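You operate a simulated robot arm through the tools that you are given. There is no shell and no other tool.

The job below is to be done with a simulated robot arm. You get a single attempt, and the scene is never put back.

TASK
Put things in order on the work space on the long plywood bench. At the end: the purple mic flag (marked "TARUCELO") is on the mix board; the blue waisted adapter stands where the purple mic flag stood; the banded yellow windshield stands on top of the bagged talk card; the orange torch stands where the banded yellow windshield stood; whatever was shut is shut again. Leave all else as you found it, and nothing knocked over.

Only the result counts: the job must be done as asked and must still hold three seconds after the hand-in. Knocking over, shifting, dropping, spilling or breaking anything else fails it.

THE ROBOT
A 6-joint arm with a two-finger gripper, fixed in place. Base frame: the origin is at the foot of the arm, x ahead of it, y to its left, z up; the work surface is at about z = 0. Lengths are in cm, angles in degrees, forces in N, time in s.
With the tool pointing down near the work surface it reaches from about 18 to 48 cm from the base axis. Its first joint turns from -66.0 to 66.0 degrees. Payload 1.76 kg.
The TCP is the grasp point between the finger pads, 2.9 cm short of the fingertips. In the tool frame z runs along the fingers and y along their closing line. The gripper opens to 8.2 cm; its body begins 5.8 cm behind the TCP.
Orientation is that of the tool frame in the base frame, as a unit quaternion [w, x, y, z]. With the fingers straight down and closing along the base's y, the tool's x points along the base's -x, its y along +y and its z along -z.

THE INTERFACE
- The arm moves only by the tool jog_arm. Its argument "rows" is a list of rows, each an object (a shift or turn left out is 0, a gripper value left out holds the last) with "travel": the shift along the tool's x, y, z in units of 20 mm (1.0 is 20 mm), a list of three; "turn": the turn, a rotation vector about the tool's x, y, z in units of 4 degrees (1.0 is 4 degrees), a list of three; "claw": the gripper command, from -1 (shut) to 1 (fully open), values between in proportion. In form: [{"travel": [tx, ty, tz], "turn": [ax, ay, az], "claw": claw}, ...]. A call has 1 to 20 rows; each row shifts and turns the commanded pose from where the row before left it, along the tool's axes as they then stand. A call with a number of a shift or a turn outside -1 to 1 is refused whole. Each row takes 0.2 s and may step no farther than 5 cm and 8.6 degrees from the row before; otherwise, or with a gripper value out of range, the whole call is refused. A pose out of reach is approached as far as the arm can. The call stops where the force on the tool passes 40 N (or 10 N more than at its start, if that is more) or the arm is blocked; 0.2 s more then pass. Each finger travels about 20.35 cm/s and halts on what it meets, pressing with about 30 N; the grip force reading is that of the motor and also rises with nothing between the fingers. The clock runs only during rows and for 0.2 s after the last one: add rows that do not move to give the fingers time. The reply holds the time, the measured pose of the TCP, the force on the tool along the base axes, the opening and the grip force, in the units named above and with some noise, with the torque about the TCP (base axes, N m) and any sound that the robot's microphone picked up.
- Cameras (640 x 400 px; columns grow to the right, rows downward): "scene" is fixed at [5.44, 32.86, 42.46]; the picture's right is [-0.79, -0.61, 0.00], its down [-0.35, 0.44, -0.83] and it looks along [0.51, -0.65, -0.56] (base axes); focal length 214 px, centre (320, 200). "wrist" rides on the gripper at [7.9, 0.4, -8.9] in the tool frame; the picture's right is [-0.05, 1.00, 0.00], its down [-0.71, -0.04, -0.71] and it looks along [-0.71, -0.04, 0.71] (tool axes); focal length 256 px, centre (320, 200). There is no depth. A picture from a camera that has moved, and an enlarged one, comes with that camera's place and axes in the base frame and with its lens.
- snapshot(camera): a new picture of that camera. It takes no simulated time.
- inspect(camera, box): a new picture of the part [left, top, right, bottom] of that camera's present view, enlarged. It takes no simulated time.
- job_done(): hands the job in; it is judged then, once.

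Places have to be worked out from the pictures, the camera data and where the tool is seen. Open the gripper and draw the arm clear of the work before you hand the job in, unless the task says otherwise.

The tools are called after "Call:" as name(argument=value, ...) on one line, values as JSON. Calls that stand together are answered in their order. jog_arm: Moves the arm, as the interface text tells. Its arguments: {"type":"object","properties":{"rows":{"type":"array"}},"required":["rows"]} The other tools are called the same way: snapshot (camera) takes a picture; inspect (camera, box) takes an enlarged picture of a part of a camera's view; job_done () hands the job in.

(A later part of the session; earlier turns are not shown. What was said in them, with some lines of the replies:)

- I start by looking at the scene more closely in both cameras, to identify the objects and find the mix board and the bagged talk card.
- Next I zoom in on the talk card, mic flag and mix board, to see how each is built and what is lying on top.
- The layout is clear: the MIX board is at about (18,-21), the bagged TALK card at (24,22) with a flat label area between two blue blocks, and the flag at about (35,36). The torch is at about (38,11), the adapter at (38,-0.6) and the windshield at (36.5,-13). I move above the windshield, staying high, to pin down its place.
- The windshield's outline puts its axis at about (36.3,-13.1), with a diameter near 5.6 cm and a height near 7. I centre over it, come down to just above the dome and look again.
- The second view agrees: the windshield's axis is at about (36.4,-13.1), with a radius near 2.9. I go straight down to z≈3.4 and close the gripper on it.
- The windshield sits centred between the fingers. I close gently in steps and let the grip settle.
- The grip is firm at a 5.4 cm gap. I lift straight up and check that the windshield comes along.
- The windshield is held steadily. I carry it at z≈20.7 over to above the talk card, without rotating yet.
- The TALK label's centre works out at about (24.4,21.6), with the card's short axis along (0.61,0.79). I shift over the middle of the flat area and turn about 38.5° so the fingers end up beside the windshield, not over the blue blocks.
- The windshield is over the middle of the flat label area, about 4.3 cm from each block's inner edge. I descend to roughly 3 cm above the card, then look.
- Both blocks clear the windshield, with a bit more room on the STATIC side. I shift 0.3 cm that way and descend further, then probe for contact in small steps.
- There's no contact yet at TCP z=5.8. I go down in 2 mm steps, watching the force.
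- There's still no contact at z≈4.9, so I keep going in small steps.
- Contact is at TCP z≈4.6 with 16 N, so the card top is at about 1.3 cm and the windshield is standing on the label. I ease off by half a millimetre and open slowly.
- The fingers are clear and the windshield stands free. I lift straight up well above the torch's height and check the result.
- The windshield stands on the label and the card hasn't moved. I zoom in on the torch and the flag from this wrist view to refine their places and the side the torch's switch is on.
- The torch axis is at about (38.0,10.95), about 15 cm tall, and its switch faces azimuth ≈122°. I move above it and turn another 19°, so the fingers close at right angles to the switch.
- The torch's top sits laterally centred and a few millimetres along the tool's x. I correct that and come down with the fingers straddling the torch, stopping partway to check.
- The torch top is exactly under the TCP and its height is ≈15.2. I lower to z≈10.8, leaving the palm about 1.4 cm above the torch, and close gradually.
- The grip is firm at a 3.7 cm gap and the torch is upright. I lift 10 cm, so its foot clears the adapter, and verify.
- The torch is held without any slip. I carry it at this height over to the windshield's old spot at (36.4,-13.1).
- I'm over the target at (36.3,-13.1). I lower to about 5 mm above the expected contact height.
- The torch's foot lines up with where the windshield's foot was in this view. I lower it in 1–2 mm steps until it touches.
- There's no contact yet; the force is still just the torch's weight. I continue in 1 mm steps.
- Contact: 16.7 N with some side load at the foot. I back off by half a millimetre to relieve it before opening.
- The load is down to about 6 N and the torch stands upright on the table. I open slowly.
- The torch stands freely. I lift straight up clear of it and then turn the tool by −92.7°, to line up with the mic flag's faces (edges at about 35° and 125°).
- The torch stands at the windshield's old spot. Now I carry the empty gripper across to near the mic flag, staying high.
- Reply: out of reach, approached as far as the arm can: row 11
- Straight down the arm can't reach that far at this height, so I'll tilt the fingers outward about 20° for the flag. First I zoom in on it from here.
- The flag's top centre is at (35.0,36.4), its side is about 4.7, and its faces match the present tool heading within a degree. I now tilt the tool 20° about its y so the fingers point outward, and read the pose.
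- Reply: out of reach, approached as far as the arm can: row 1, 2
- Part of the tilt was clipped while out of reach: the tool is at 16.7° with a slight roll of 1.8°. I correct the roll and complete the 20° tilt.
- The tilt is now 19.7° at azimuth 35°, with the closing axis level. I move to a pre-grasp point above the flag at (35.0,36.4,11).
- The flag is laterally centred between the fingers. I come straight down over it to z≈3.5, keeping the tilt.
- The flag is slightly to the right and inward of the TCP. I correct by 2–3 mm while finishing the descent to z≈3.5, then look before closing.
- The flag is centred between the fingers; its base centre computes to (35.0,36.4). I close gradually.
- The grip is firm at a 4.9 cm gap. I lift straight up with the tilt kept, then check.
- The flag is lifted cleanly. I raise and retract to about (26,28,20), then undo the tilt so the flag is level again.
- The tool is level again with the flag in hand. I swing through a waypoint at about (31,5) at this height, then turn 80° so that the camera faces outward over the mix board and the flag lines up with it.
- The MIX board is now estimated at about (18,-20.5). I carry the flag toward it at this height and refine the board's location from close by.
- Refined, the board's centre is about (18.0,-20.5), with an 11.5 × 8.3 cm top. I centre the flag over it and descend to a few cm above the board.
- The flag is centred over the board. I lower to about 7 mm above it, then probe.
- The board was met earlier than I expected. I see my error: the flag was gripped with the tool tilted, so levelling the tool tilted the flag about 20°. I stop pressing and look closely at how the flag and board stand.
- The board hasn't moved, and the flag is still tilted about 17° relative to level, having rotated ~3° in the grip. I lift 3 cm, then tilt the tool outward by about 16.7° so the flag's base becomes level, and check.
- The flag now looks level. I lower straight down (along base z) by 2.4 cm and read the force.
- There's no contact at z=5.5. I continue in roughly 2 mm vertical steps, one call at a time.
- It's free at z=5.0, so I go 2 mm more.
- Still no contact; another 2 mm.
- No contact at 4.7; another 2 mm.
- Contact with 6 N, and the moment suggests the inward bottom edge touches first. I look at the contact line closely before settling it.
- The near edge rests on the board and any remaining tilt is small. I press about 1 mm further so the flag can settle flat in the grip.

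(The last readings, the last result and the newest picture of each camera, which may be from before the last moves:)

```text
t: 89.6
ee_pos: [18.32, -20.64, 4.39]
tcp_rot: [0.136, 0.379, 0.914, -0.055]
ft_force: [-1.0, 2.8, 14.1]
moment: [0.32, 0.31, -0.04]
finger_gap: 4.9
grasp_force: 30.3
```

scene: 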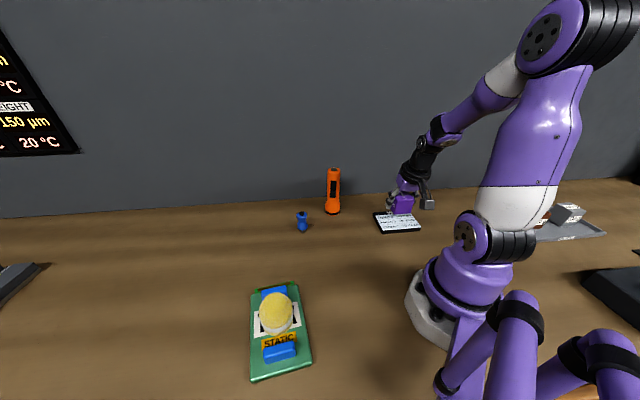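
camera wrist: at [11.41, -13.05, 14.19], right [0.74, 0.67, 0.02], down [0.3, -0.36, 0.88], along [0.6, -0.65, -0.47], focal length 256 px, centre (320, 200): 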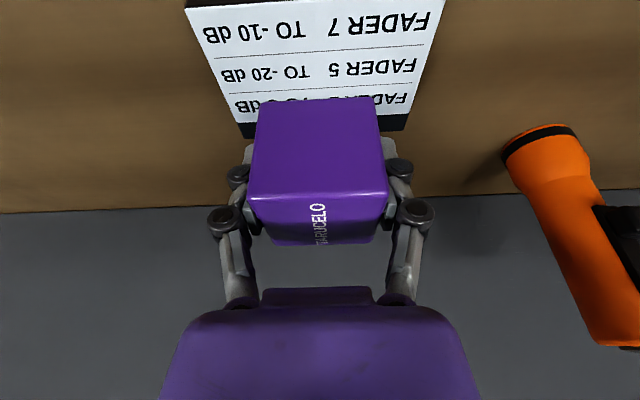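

The load is still on the inward edge, so the flag is slightly over-tilted. I rotate the tool back by 1.6° and read the moment again.

Call:
jog_arm(rows=[{"turn": [0, 0.2, 0]}, {"turn": [0, 0.2, 0]}, {"travel": [0, 0, 0]}])

```text
t: 90.4
ee_pos: [18.29, -20.46, 4.43]
tcp_rot: [0.124, 0.38, 0.915, -0.052]
ft_force: [2.4, -1.9, 14.4]
moment: [-0.28, -0.33, -0.01]
finger_gap: 4.87
grasp_force: 30.4
```

The load has moved to the outer edge, so level is halfway. I turn back by 0.8° and check.

Call:
jog_arm(rows=[{"turn": [0, -0.2, 0]}, {"travel": [0, 0, 0]}])

```text
t: 91.0
ee_pos: [18.14, -20.57, 4.34]
tcp_rot: [0.13, 0.38, 0.914, -0.052]
ft_force: [-0.2, -1.3, 11.3]
moment: [-0.22, -0.22, 0.01]
finger_gap: 4.87
grasp_force: 30.3
```

The residual moment is small and the flag sits flat on the board. I release slowly.

Call:
jog_arm(rows=[{"claw": 0.1}, {"claw": 0.17}, {"claw": 0.22}, {"claw": 0.28}, {"claw": 0.4}, {"claw": 0.6}, {"claw": 0.8}, {"claw": 1}, {"claw": 1}])

Call:
snapshot(camera="wrist")

Call:
inspect(camera="scene", box=[365, 180, 435, 240])

```text
t: 93.0
ee_pos: [18.27, -20.54, 4.24]
tcp_rot: [0.131, 0.379, 0.915, -0.053]
ft_force: [-0.2, 1.4, 0.1]
moment: [0.0, 0.0, 0.02]
finger_gap: 8.19
grasp_force: 0.1
```

```text
taken
camera wrist: at [11.45, -13.14, 10.63], right [0.74, 0.67, 0.02], down [0.31, -0.37, 0.87], along [0.59, -0.65, -0.48], focal length 256 px, centre (320, 200)
```

wrist: 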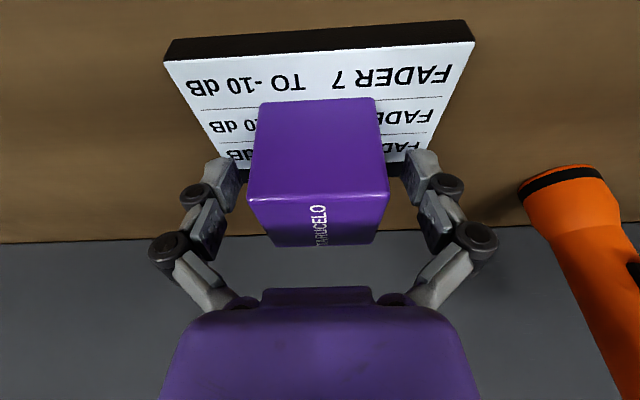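

```text
6.67 times, centred on (400, 210) of scene
camera zoom: at [5.44, 32.86, 42.46], right [-0.79, -0.61, 0.0], down [-0.35, 0.44, -0.83], along [0.51, -0.65, -0.56], focal length 1430 px, centre (-213, 133)
```

zoom: 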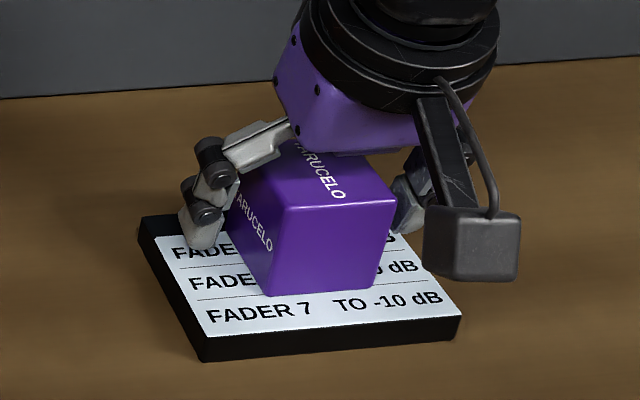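

The flag stands flat on the MIX board. I retreat straight up along base z with the tilt kept, then check.

Call:
jog_arm(rows=[{"travel": [-0.08, 0, -0.28]}, {"travel": [-0.17, 0, -0.58]}, {"travel": [-0.245, 0, -0.841]}, {"travel": [-0.245, 0, -0.841]}, {"travel": [-0.245, 0, -0.841]}, {"travel": [-0.245, 0, -0.841]}, {"travel": [-0.245, 0, -0.841]}, {"travel": [-0.245, 0, -0.841]}, {"travel": [-0.245, 0, -0.841]}, {"travel": [-0.245, 0, -0.841]}, {"travel": [0, 0, 0]}])

Call:
snapshot(camera="wrist")

Call:
inspect(camera="scene", box=[280, 150, 440, 250])

```text
t: 95.4
ee_pos: [18.16, -20.52, 20.18]
tcp_rot: [0.129, 0.379, 0.915, -0.053]
ft_force: [-0.1, 0.1, 0.2]
moment: [0.02, 0.0, 0.01]
finger_gap: 8.23
grasp_force: 0.1
```

```text
taken
camera wrist: at [11.39, -13.18, 26.43], right [0.74, 0.67, 0.02], down [0.31, -0.37, 0.87], along [0.59, -0.65, -0.48], focal length 256 px, centre (320, 200)
```

wrist: 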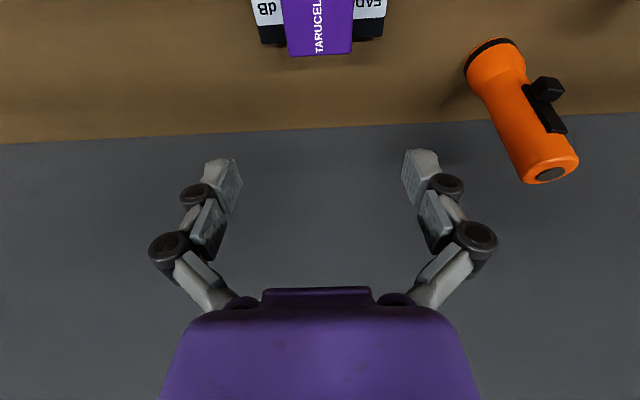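

```text
4.00 times, centred on (360, 200) of scene
camera zoom: at [5.44, 32.86, 42.46], right [-0.79, -0.61, 0.0], down [-0.35, 0.44, -0.83], along [0.51, -0.65, -0.56], focal length 858 px, centre (160, 200)
```

zoom: 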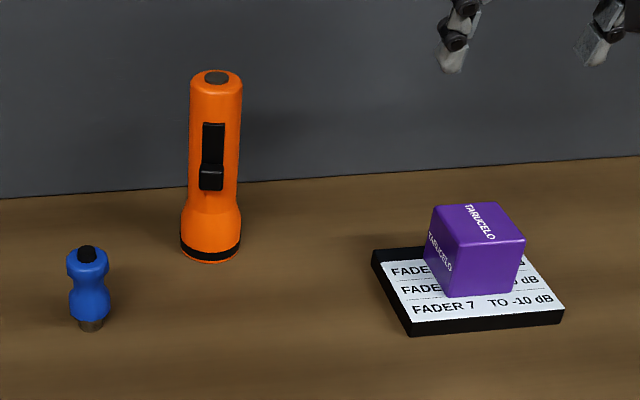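

The flag sits flush on the board, the board is unmoved, and the torch is upright. I level the tool, move toward the adapter staying high, and turn −80° back to the heading I used for the flag.

Call:
jog_arm(rows=[{"turn": [0, 1, 0]}, {"turn": [0, 1, 0]}, {"turn": [0, 1, 0]}, {"turn": [0, 1, 0]}, {"travel": [0.11, 0.7, -0.2]}, {"travel": [0.11, 0.9, -0.2]}, {"travel": [0.11, 0.9, -0.2]}, {"travel": [0.11, 0.9, 0]}, {"travel": [0.11, 0.9, 0]}, {"travel": [0.11, 0.9, 0]}, {"travel": [0.11, 0.9, 0]}, {"travel": [0.11, 0.9, 0]}, {"travel": [0, 0.9, 0]}, {"travel": [0, 0, 0]}])

Call:
jog_arm(rows=[{"turn": [0, 0, -1]}, {"turn": [0, 0, -1]}, {"turn": [0, 0, -1]}, {"turn": [0, 0, -1]}, {"turn": [0, 0, -1]}, {"turn": [0, 0, -1]}, {"turn": [0, 0, -1]}, {"turn": [0, 0, -1]}, {"turn": [0, 0, -1]}, {"turn": [0, 0, -1]}, {"turn": [0, 0, -1]}, {"turn": [0, 0, -1]}, {"turn": [0, 0, -1]}, {"turn": [0, 0, -1]}, {"turn": [0, 0, -1]}, {"turn": [0, 0, -1]}, {"turn": [0, 0, -1]}, {"turn": [0, 0, -1]}, {"turn": [0, 0, -1]}, {"turn": [0, 0, -1]}])

Call:
jog_arm(rows=[{"turn": [0, -1, 0]}, {"turn": [0, -1, 0]}, {"turn": [0, -1, 0]}, {"turn": [0, -1, 0]}, {"turn": [0, -1, 0]}, {"travel": [0, 0, 0]}])

Call:
snapshot(camera="wrist")

Call:
snapshot(camera="scene")

```text
t: 98.4
ee_pos: [28.3, -8.21, 21.23]
tcp_rot: [0.0, 0.384, 0.924, 0.002]
ft_force: [-1.4, 0.2, -0.1]
moment: [0.04, 0.0, 0.0]
finger_gap: 8.19
grasp_force: 0.1
```

```text
t: 102.6
ee_pos: [28.33, -8.21, 21.24]
tcp_rot: [0.0, -0.3, 0.954, 0.001]
ft_force: [-0.4, -0.3, -0.2]
moment: [0.03, -0.01, -0.02]
finger_gap: 8.19
grasp_force: 0.0
```

```text
t: 104.0
ee_pos: [28.19, -8.2, 21.35]
tcp_rot: [0.166, -0.296, 0.939, 0.053]
ft_force: [-0.4, -0.9, 0.3]
moment: [-0.01, 0.0, 0.01]
finger_gap: 8.18
grasp_force: 0.0
```

```text
taken
camera wrist: at [19.39, -13.87, 26.94], right [-0.53, 0.85, 0.02], down [0.37, 0.21, 0.91], along [0.77, 0.49, -0.42], focal length 256 px, centre (320, 200)
```

wrist: 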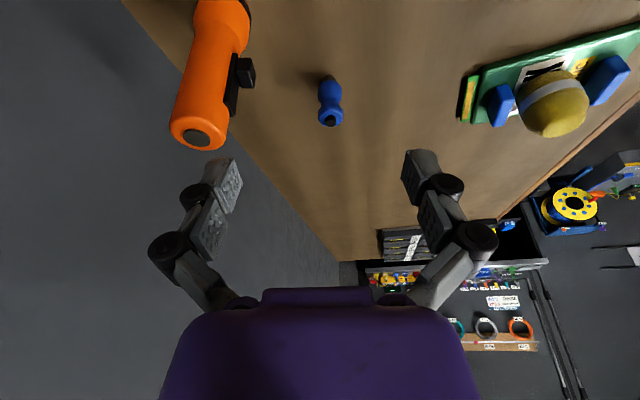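

```text
taken
```

scene: 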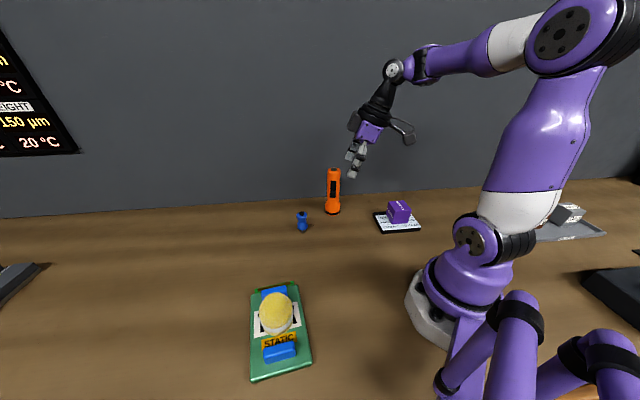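

The adapter works out at about (37.7,-0.5), height ~6.8. I move to a point above it with the 20° tilt kept, for a closer look.

Call:
jog_arm(rows=[{"travel": [-0.639, 0.0615, 0.789]}, {"travel": [-0.639, 0.0615, 0.789]}, {"travel": [-0.639, 0.0615, 0.789]}, {"travel": [-0.639, 0.0615, 0.789]}, {"travel": [-0.639, 0.0615, 0.789]}, {"travel": [-0.639, 0.0615, 0.789]}, {"travel": [-0.639, 0.0615, 0.789]}, {"travel": [0, 0, 0]}])

Call:
snapshot(camera="wrist")

Call:
inspect(camera="scene", box=[250, 120, 380, 250])

```text
t: 105.8
ee_pos: [37.78, -0.41, 14.02]
tcp_rot: [0.167, -0.295, 0.939, 0.051]
ft_force: [0.6, -0.4, 0.9]
moment: [0.01, 0.01, -0.01]
finger_gap: 8.19
grasp_force: 0.0
```

```text
taken
camera wrist: at [28.98, -6.12, 19.65], right [-0.53, 0.85, 0.02], down [0.37, 0.21, 0.91], along [0.76, 0.49, -0.42], focal length 256 px, centre (320, 200)
```

wrist: 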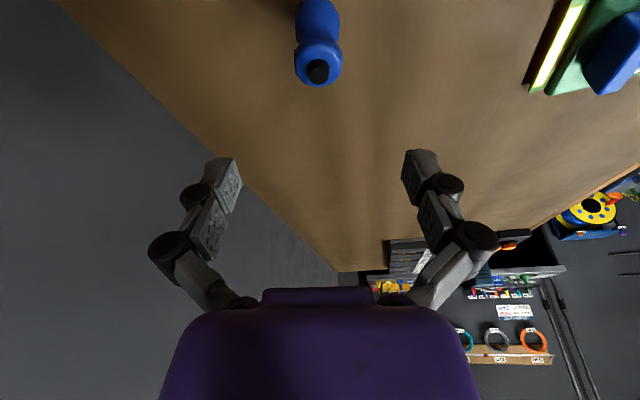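

```text
3.08 times, centred on (315, 185) of scene
camera zoom: at [5.44, 32.86, 42.46], right [-0.79, -0.61, 0.0], down [-0.35, 0.44, -0.83], along [0.51, -0.65, -0.56], focal length 660 px, centre (335, 246)
```

zoom: 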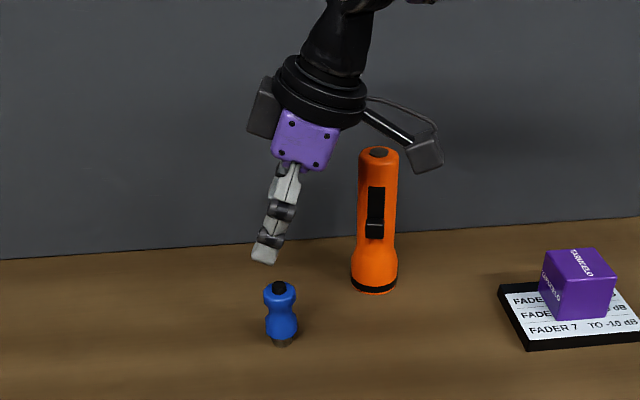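

The adapter is within 2 mm of the TCP line. I descend vertically 7 cm with a small lateral correction and look again.

Call:
jog_arm(rows=[{"travel": [0.24, -0.012, 0.657]}, {"travel": [0.24, -0.012, 0.657]}, {"travel": [0.24, -0.012, 0.657]}, {"travel": [0.24, -0.012, 0.657]}, {"travel": [0.24, -0.012, 0.657]}, {"travel": [0, 0, 0]}])

Call:
snapshot(camera="wrist")

Call:
inspect(camera="scene", box=[250, 140, 380, 250])

```text
t: 107.2
ee_pos: [37.76, -0.46, 6.94]
tcp_rot: [0.167, -0.295, 0.94, 0.051]
ft_force: [0.6, -0.2, 0.4]
moment: [0.0, 0.02, 0.0]
finger_gap: 8.21
grasp_force: 0.1
```

```text
taken
camera wrist: at [29.06, -6.31, 12.56], right [-0.53, 0.85, 0.02], down [0.37, 0.21, 0.91], along [0.76, 0.49, -0.42], focal length 256 px, centre (320, 200)
```

wrist: 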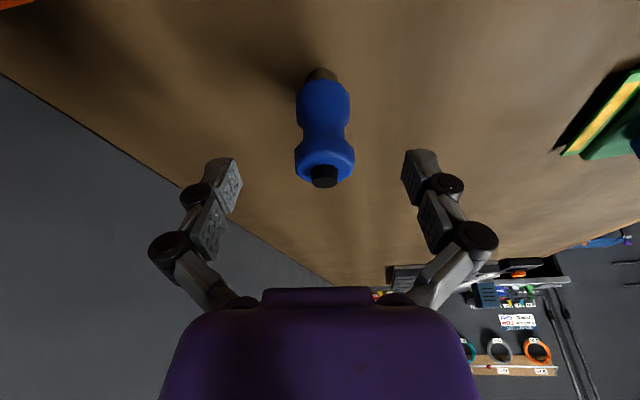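

```text
3.64 times, centred on (315, 195) of scene
camera zoom: at [5.44, 32.86, 42.46], right [-0.79, -0.61, 0.0], down [-0.35, 0.44, -0.83], along [0.51, -0.65, -0.56], focal length 780 px, centre (338, 218)
```

zoom: 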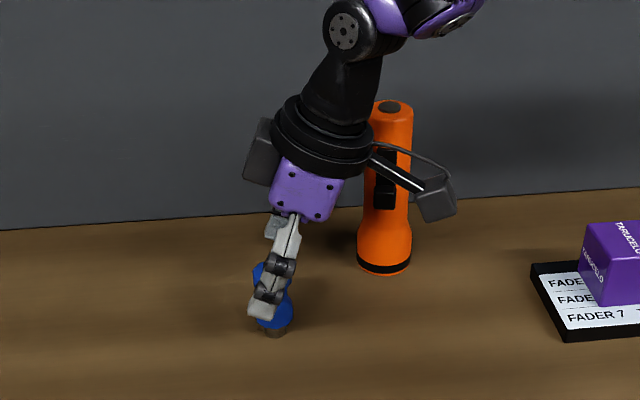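

The adapter is right between the fingers. I descend 3 cm more, to grasp around its waist.

Call:
jog_arm(rows=[{"travel": [0.172, 0.013, 0.47]}, {"travel": [0.172, 0.013, 0.47]}, {"travel": [0.172, 0.013, 0.47]}, {"travel": [0, 0, 0]}])

Call:
snapshot(camera="wrist")

Call:
inspect(camera="scene", box=[250, 140, 380, 250])

```text
t: 108.2
ee_pos: [37.73, -0.53, 4.05]
tcp_rot: [0.168, -0.295, 0.939, 0.052]
ft_force: [0.3, -0.9, -0.2]
moment: [0.02, -0.01, -0.01]
finger_gap: 8.2
grasp_force: 0.1
```

```text
taken
camera wrist: at [28.87, -6.31, 9.64], right [-0.53, 0.85, 0.02], down [0.37, 0.21, 0.91], along [0.76, 0.49, -0.42], focal length 256 px, centre (320, 200)
```

wrist: 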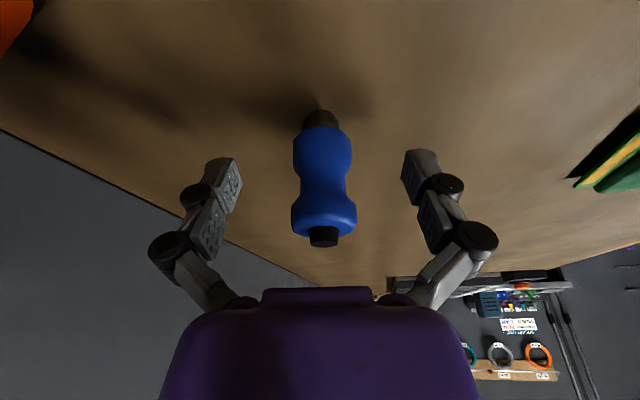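

```text
3.64 times, centred on (315, 195) of scene
camera zoom: at [5.44, 32.86, 42.46], right [-0.79, -0.61, 0.0], down [-0.35, 0.44, -0.83], along [0.51, -0.65, -0.56], focal length 780 px, centre (338, 218)
```

zoom: 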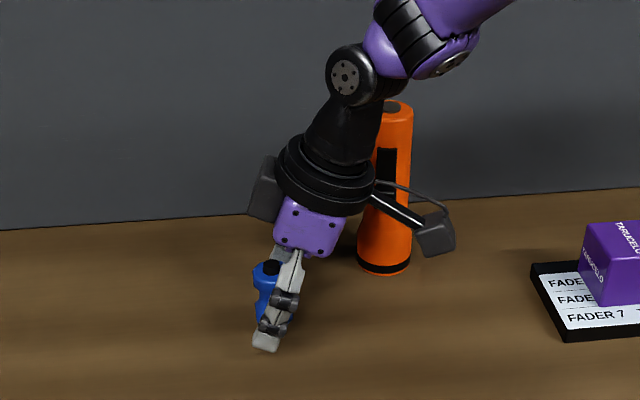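

The adapter's waist is right at the TCP. I close gradually.

Call:
jog_arm(rows=[{"claw": 0.4}, {"claw": 0.0}, {"claw": -0.15}, {"claw": -0.25}, {"claw": -0.35}, {"claw": -0.6}, {"claw": -0.6}])

Call:
snapshot(camera="wrist")

Call:
inspect(camera="scene", box=[270, 190, 340, 250])

```text
t: 109.8
ee_pos: [37.6, -0.61, 3.91]
tcp_rot: [0.167, -0.295, 0.94, 0.051]
ft_force: [-0.9, -0.1, 3.2]
moment: [0.0, 0.01, 0.01]
finger_gap: 2.82
grasp_force: 30.0
```

```text
taken
camera wrist: at [28.87, -6.31, 9.66], right [-0.53, 0.85, 0.02], down [0.37, 0.21, 0.91], along [0.76, 0.49, -0.42], focal length 256 px, centre (320, 200)
```

wrist: 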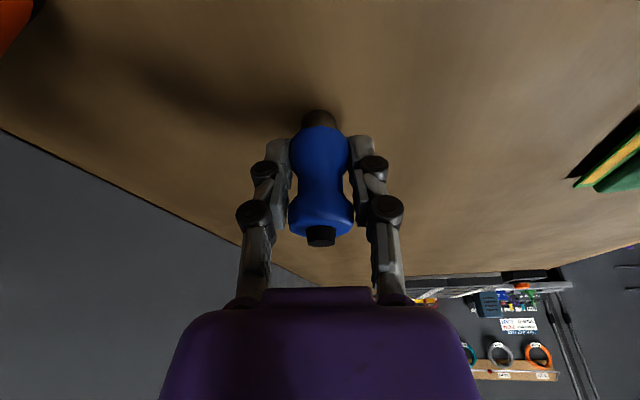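

```text
6.67 times, centred on (305, 220) of scene
camera zoom: at [5.44, 32.86, 42.46], right [-0.79, -0.61, 0.0], down [-0.35, 0.44, -0.83], along [0.51, -0.65, -0.56], focal length 1430 px, centre (420, 67)
```

zoom: 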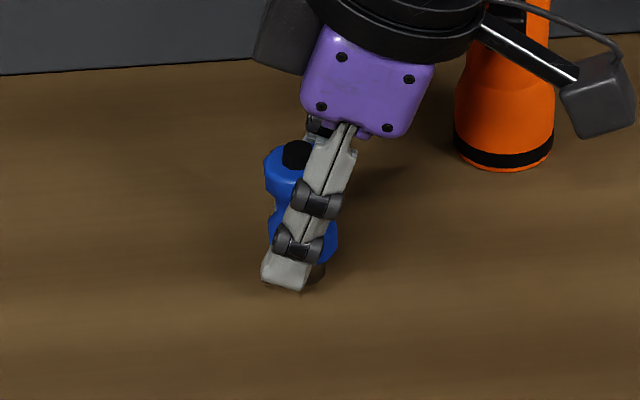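

Gripped firmly at a 2.8 cm gap with the adapter upright. This time I keep the tool's tilt unchanged throughout; I lift it straight up 9 cm.

Call:
jog_arm(rows=[{"travel": [-0.1, 0, -0.28]}, {"travel": [-0.2, 0, -0.56]}, {"travel": [-0.31, 0, -0.845]}, {"travel": [-0.31, 0, -0.845]}, {"travel": [-0.31, 0, -0.845]}, {"travel": [-0.31, 0, -0.845]}, {"travel": [0, 0, 0]}])

Call:
snapshot(camera="wrist")

Call:
inspect(camera="scene", box=[250, 140, 380, 250])

```text
t: 111.4
ee_pos: [37.73, -0.62, 13.02]
tcp_rot: [0.166, -0.296, 0.939, 0.053]
ft_force: [-0.8, 0.3, -0.1]
moment: [-0.02, 0.05, -0.01]
finger_gap: 2.82
grasp_force: 29.9
```

```text
taken
camera wrist: at [28.92, -6.24, 18.58], right [-0.53, 0.85, 0.02], down [0.37, 0.21, 0.91], along [0.76, 0.49, -0.42], focal length 256 px, centre (320, 200)
```

wrist: 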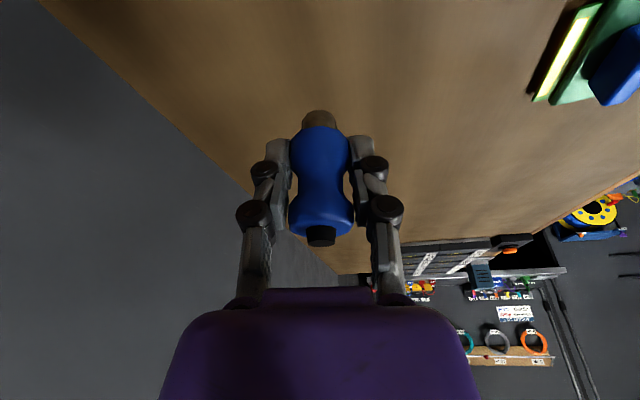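

```text
3.64 times, centred on (315, 195) of scene
camera zoom: at [5.44, 32.86, 42.46], right [-0.79, -0.61, 0.0], down [-0.35, 0.44, -0.83], along [0.51, -0.65, -0.56], focal length 780 px, centre (338, 218)
```

zoom: 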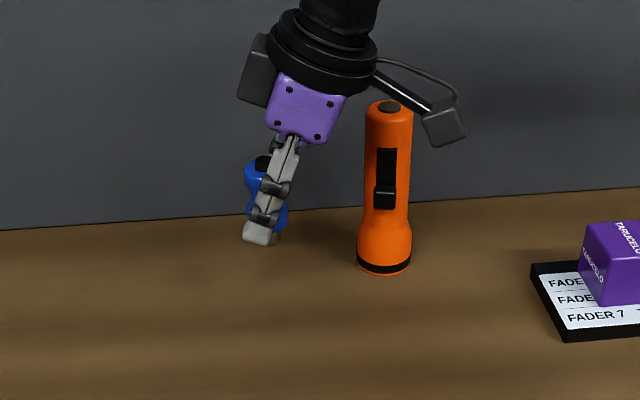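

The adapter is held exactly as before. I translate, orientation fixed, to above the flag's old spot at (35.0,36.4).

Call:
jog_arm(rows=[{"travel": [-0.4647, 0.8384, 0.1853]}, {"travel": [-0.4647, 0.8384, 0.1853]}, {"travel": [-0.4647, 0.8384, 0.1853]}, {"travel": [-0.4647, 0.8384, 0.1853]}, {"travel": [-0.4647, 0.8384, 0.1853]}, {"travel": [-0.4647, 0.8384, 0.1853]}, {"travel": [-0.4647, 0.8384, 0.1853]}, {"travel": [-0.4647, 0.8384, 0.1853]}, {"travel": [-0.4647, 0.8384, 0.1853]}, {"travel": [-0.4647, 0.8384, 0.1853]}, {"travel": [-0.4647, 0.8384, 0.1853]}, {"travel": [-0.4647, 0.8384, 0.1853]}, {"travel": [-0.4647, 0.8384, 0.1853]}, {"travel": [-0.4647, 0.8384, 0.1853]}, {"travel": [-0.4647, 0.8384, 0.1853]}, {"travel": [-0.4647, 0.8384, 0.1853]}, {"travel": [-0.4647, 0.8384, 0.1853]}, {"travel": [-0.4647, 0.8384, 0.1853]}, {"travel": [-0.4647, 0.8384, 0.1853]}, {"travel": [0, 0, 0]}])

Call:
snapshot(camera="wrist")

Call:
snapshot(camera="scene")

```text
t: 115.6
ee_pos: [35.0, 36.68, 12.51]
tcp_rot: [0.166, -0.295, 0.939, 0.053]
ft_force: [-0.5, 0.2, -0.2]
moment: [-0.01, 0.01, 0.0]
finger_gap: 2.82
grasp_force: 29.8
```

```text
taken
camera wrist: at [26.25, 30.85, 18.07], right [-0.53, 0.85, 0.02], down [0.37, 0.21, 0.91], along [0.76, 0.49, -0.42], focal length 256 px, centre (320, 200)
```

wrist: 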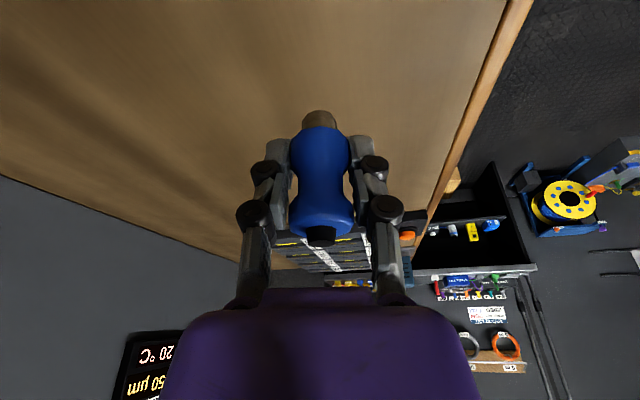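

```text
taken
```

scene: 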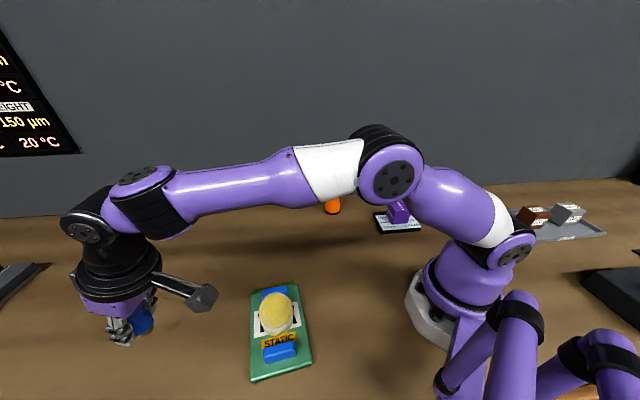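

I'm above the spot, about 3 mm off. I correct and lower vertically to about 5 mm above the expected contact.

Call:
jog_arm(rows=[{"travel": [0.302, -0.016, 0.74]}, {"travel": [0.302, -0.016, 0.74]}, {"travel": [0.302, -0.016, 0.74]}, {"travel": [0.302, -0.016, 0.74]}, {"travel": [0.2, -0.01, 0.49]}, {"travel": [0.1, -0.006, 0.25]}, {"travel": [0, 0, 0]}])

Call:
snapshot(camera="wrist")

Call:
inspect(camera="scene", box=[90, 250, 250, 390])

```text
t: 117.2
ee_pos: [34.85, 36.27, 4.46]
tcp_rot: [0.167, -0.296, 0.939, 0.051]
ft_force: [0.3, -0.9, -0.4]
moment: [-0.01, -0.03, 0.01]
finger_gap: 2.87
grasp_force: 29.8
```

```text
taken
camera wrist: at [26.0, 30.58, 10.09], right [-0.53, 0.85, 0.02], down [0.37, 0.21, 0.91], along [0.76, 0.49, -0.42], focal length 256 px, centre (320, 200)
```

wrist: 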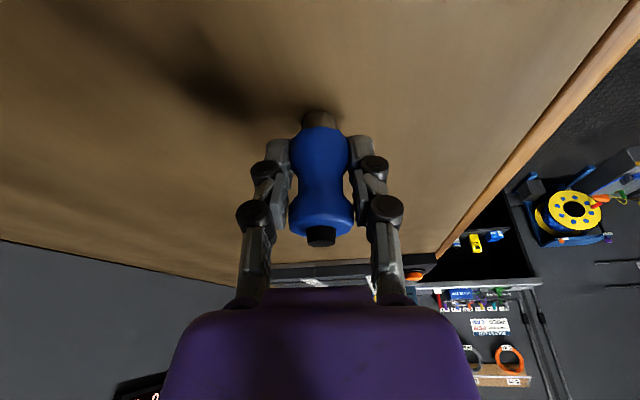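

```text
2.86 times, centred on (170, 320) of scene
camera zoom: at [5.44, 32.86, 42.46], right [-0.79, -0.61, 0.0], down [-0.35, 0.44, -0.83], along [0.51, -0.65, -0.56], focal length 613 px, centre (749, -143)
```

zoom: 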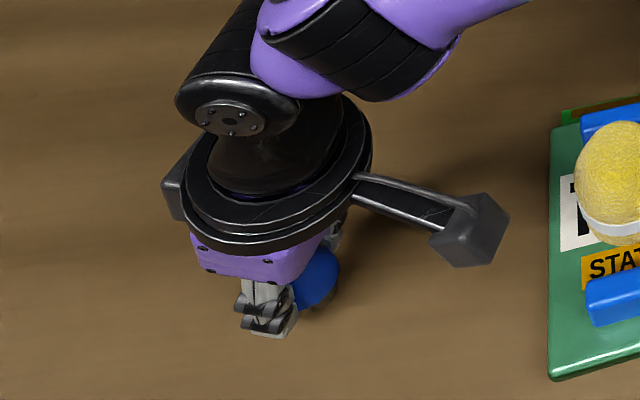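

5 mm to go. I lower in small vertical steps with readings.

Call:
jog_arm(rows=[{"travel": [0.026, 0, 0.07]}, {"travel": [0.026, 0, 0.07]}, {"travel": [0, 0, 0]}])

```text
t: 118.0
ee_pos: [34.83, 36.28, 4.16]
tcp_rot: [0.166, -0.296, 0.939, 0.052]
ft_force: [-0.6, -0.1, -0.3]
moment: [0.0, 0.0, -0.01]
finger_gap: 2.8
grasp_force: 30.2
```

No contact yet; another 1.5 mm.

Call:
jog_arm(rows=[{"travel": [0.026, 0, 0.07]}, {"travel": [0, 0, 0]}])

```text
t: 118.6
ee_pos: [34.89, 36.35, 3.95]
tcp_rot: [0.168, -0.295, 0.939, 0.052]
ft_force: [-2.3, -1.7, 7.0]
moment: [-0.06, 0.05, 0.0]
finger_gap: 2.86
grasp_force: 30.1
```

Contact at z≈3.95 with 7 N, near the adapter's axis, so it is standing upright. I release slowly.

Call:
jog_arm(rows=[{"claw": -0.4}, {"claw": -0.33}, {"claw": -0.29}, {"claw": -0.25}, {"claw": -0.2}, {"claw": -0.1}, {"claw": 0.1}, {"claw": 0.4}, {"claw": 0.7}, {"claw": 1}, {"claw": 1}])

Call:
snapshot(camera="wrist")

```text
t: 121.0
ee_pos: [34.89, 36.2, 3.99]
tcp_rot: [0.166, -0.296, 0.939, 0.052]
ft_force: [-0.5, -0.6, 0.4]
moment: [0.0, -0.03, -0.01]
finger_gap: 8.19
grasp_force: 0.1
```

```text
taken
camera wrist: at [26.05, 30.52, 9.6], right [-0.53, 0.85, 0.02], down [0.37, 0.21, 0.91], along [0.76, 0.49, -0.42], focal length 256 px, centre (320, 200)
```

wrist: 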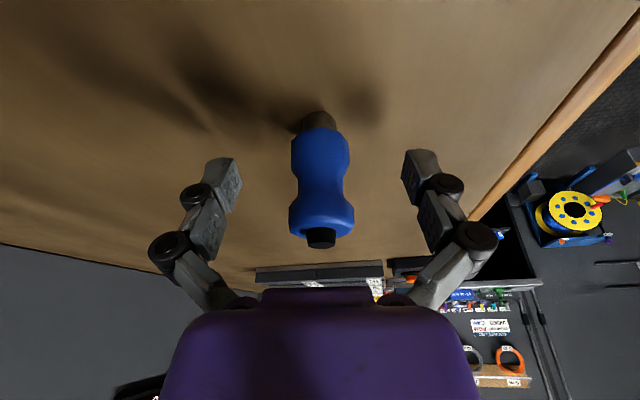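

The adapter stands free. I retreat straight up 9.5 cm with the tilt kept, then inward and higher.

Call:
jog_arm(rows=[{"travel": [-0.08, 0, -0.235]}, {"travel": [-0.17, 0, -0.47]}, {"travel": [-0.29, 0, -0.79]}, {"travel": [-0.29, 0, -0.79]}, {"travel": [-0.29, 0, -0.79]}, {"travel": [-0.29, 0, -0.79]}, {"travel": [-0.22, 0, -0.6]}, {"travel": [0, 0, 0]}])

Call:
snapshot(camera="wrist")

Call:
snapshot(camera="scene")

```text
t: 122.8
ee_pos: [34.76, 36.18, 13.58]
tcp_rot: [0.166, -0.295, 0.94, 0.051]
ft_force: [0.8, -0.4, 0.5]
moment: [0.03, -0.04, -0.02]
finger_gap: 8.19
grasp_force: 0.0
```

```text
taken
camera wrist: at [25.97, 30.48, 19.12], right [-0.53, 0.85, 0.02], down [0.37, 0.21, 0.91], along [0.76, 0.49, -0.42], focal length 256 px, centre (320, 200)
```

wrist: 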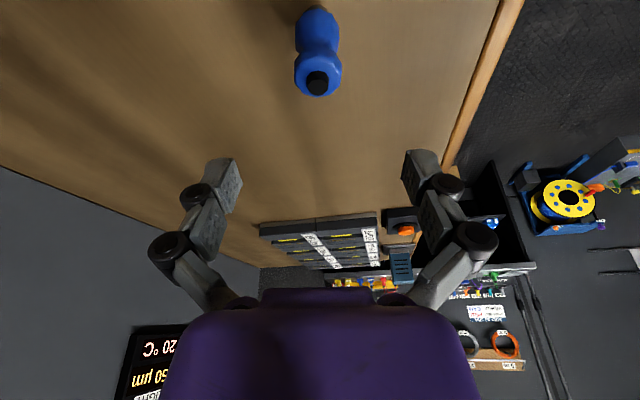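

```text
taken
```

scene: 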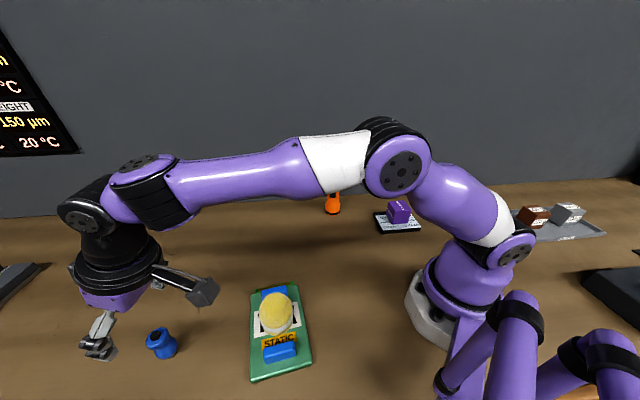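

The adapter stands on the flag's old spot. I draw the arm back and up, level the tool, and move to a clear central pose.

Call:
jog_arm(rows=[{"travel": [0.524, -0.12, -0.751]}, {"travel": [0.524, -0.12, -0.751]}, {"travel": [0.524, -0.12, -0.751]}, {"travel": [0.524, -0.12, -0.751]}, {"travel": [0.524, -0.12, -0.751]}, {"travel": [0.524, -0.12, -0.751]}, {"travel": [0.524, -0.12, -0.751]}, {"travel": [0.524, -0.12, -0.751]}, {"turn": [0, 1, 0]}, {"turn": [0, 1, 0]}, {"turn": [0, 1, 0]}, {"turn": [0, 1, 0]}, {"turn": [0, 1, 0]}, {"travel": [0, 0, 0]}])

Call:
jog_arm(rows=[{"travel": [0.383, -0.903, -0.1]}, {"travel": [0.383, -0.903, -0.1]}, {"travel": [0.383, -0.903, -0.1]}, {"travel": [0.383, -0.903, -0.1]}, {"travel": [0.383, -0.903, -0.1]}, {"travel": [0.383, -0.903, -0.1]}, {"travel": [0.383, -0.903, -0.1]}, {"travel": [0.383, -0.903, -0.1]}, {"travel": [0.383, -0.903, -0.1]}, {"travel": [0.383, -0.903, -0.1]}, {"travel": [0.383, -0.903, -0.1]}, {"travel": [0.383, -0.903, -0.1]}, {"travel": [0.383, -0.903, -0.1]}, {"travel": [0.383, -0.903, -0.1]}, {"travel": [0.383, -0.903, -0.1]}, {"travel": [0, 0, 0]}])

Call:
snapshot(camera="scene")

Call:
snapshot(camera="wrist")

Call:
inspect(camera="scene", box=[120, 180, 440, 400])

Call:
inspect(camera="scene", box=[120, 310, 210, 380])

```text
t: 125.8
ee_pos: [26.11, 27.76, 21.89]
tcp_rot: [0.001, -0.3, 0.954, -0.001]
ft_force: [-0.1, 0.1, 0.6]
moment: [-0.01, -0.03, 0.01]
finger_gap: 8.19
grasp_force: 0.1
```

```text
t: 129.2
ee_pos: [32.26, -0.89, 24.87]
tcp_rot: [0.001, -0.299, 0.954, 0.0]
ft_force: [0.3, 0.7, 0.3]
moment: [0.0, -0.01, 0.01]
finger_gap: 8.19
grasp_force: 0.0
```

```text
taken
```

scene: 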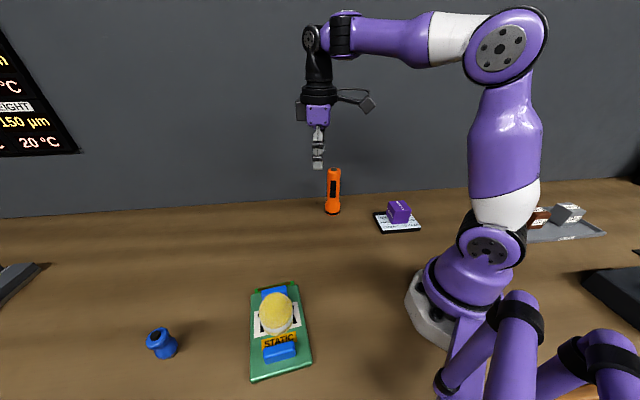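

```text
taken
camera wrist: at [25.54, -5.29, 33.74], right [-0.53, 0.85, 0.0], down [0.6, 0.37, 0.71], along [0.6, 0.37, -0.71], focal length 256 px, centre (320, 200)
```

wrist: 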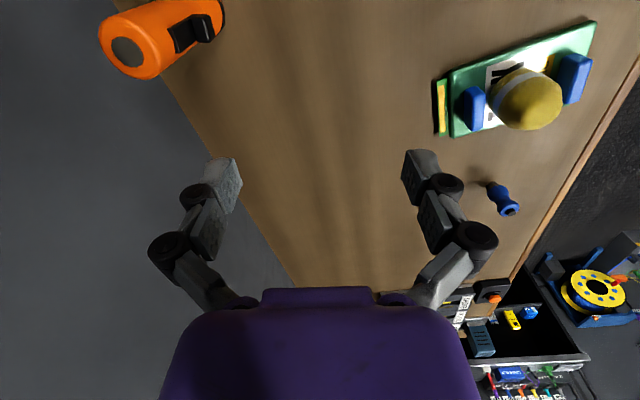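

```text
1.82 times, centred on (280, 290) of scene
camera zoom: at [5.44, 32.86, 42.46], right [-0.79, -0.61, 0.0], down [-0.35, 0.44, -0.83], along [0.51, -0.65, -0.56], focal length 390 px, centre (393, 36)
```

zoom: 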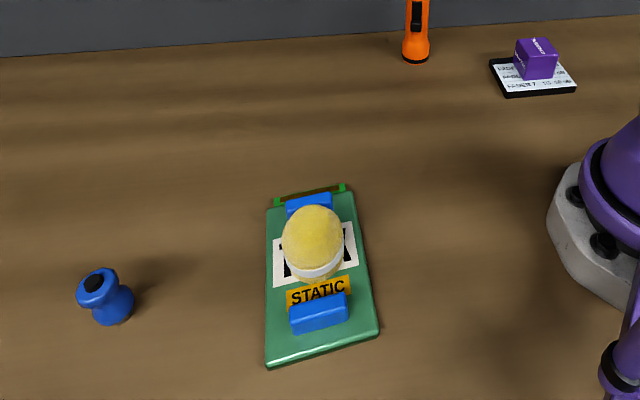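

```text
5.71 times, centred on (165, 345) of scene
camera zoom: at [5.44, 32.86, 42.46], right [-0.79, -0.61, 0.0], down [-0.35, 0.44, -0.83], along [0.51, -0.65, -0.56], focal length 1226 px, centre (1206, -629)
```

zoom: 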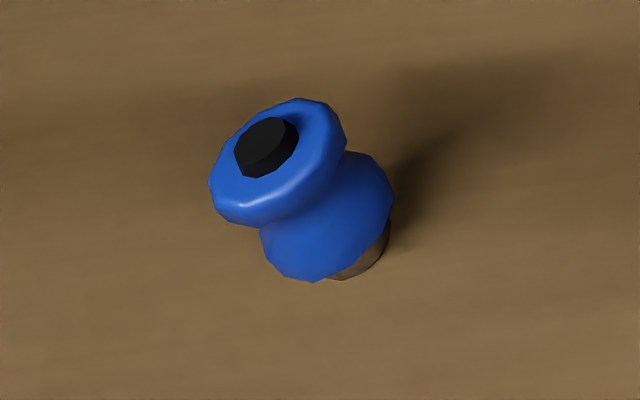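

All four placements check out. The flag is flat on the MIX board, the adapter stands upright at about (35.1,36.2), the windshield is on the talk card between its blocks, and the torch stands at (36.3,-13.1). The gripper is open, the arm is clear and I opened nothing, so I hand the job in.

Call:
job_done()

```text
The job is handed in.
```

I did all four moves and handed the job in. From the last pictures, everything is where you asked and standing:

| Object | Where it is now |
|---|---|
| Purple mic flag | Flat on the MIX board, which has not moved |
| Blue waisted adapter | Upright on the flag's old spot, to within about 3 mm |
| Banded yellow windshield | On top of the bagged talk card, on the TALK label between the two blue blocks |
| Orange torch | Upright on the windshield's old spot, to within about 3 mm |

**Flag placement:** I first set the flag down at an angle. I had gripped it with the tool tilted and then levelled the tool, so one edge pressed on the board at about 19 N. I lifted it, corrected the tilt and set it flat. The board showed no shift in the pictures.

**Nothing else disturbed:** I opened nothing, so nothing needed shutting again. The gripper is open and the arm is clear of the work.
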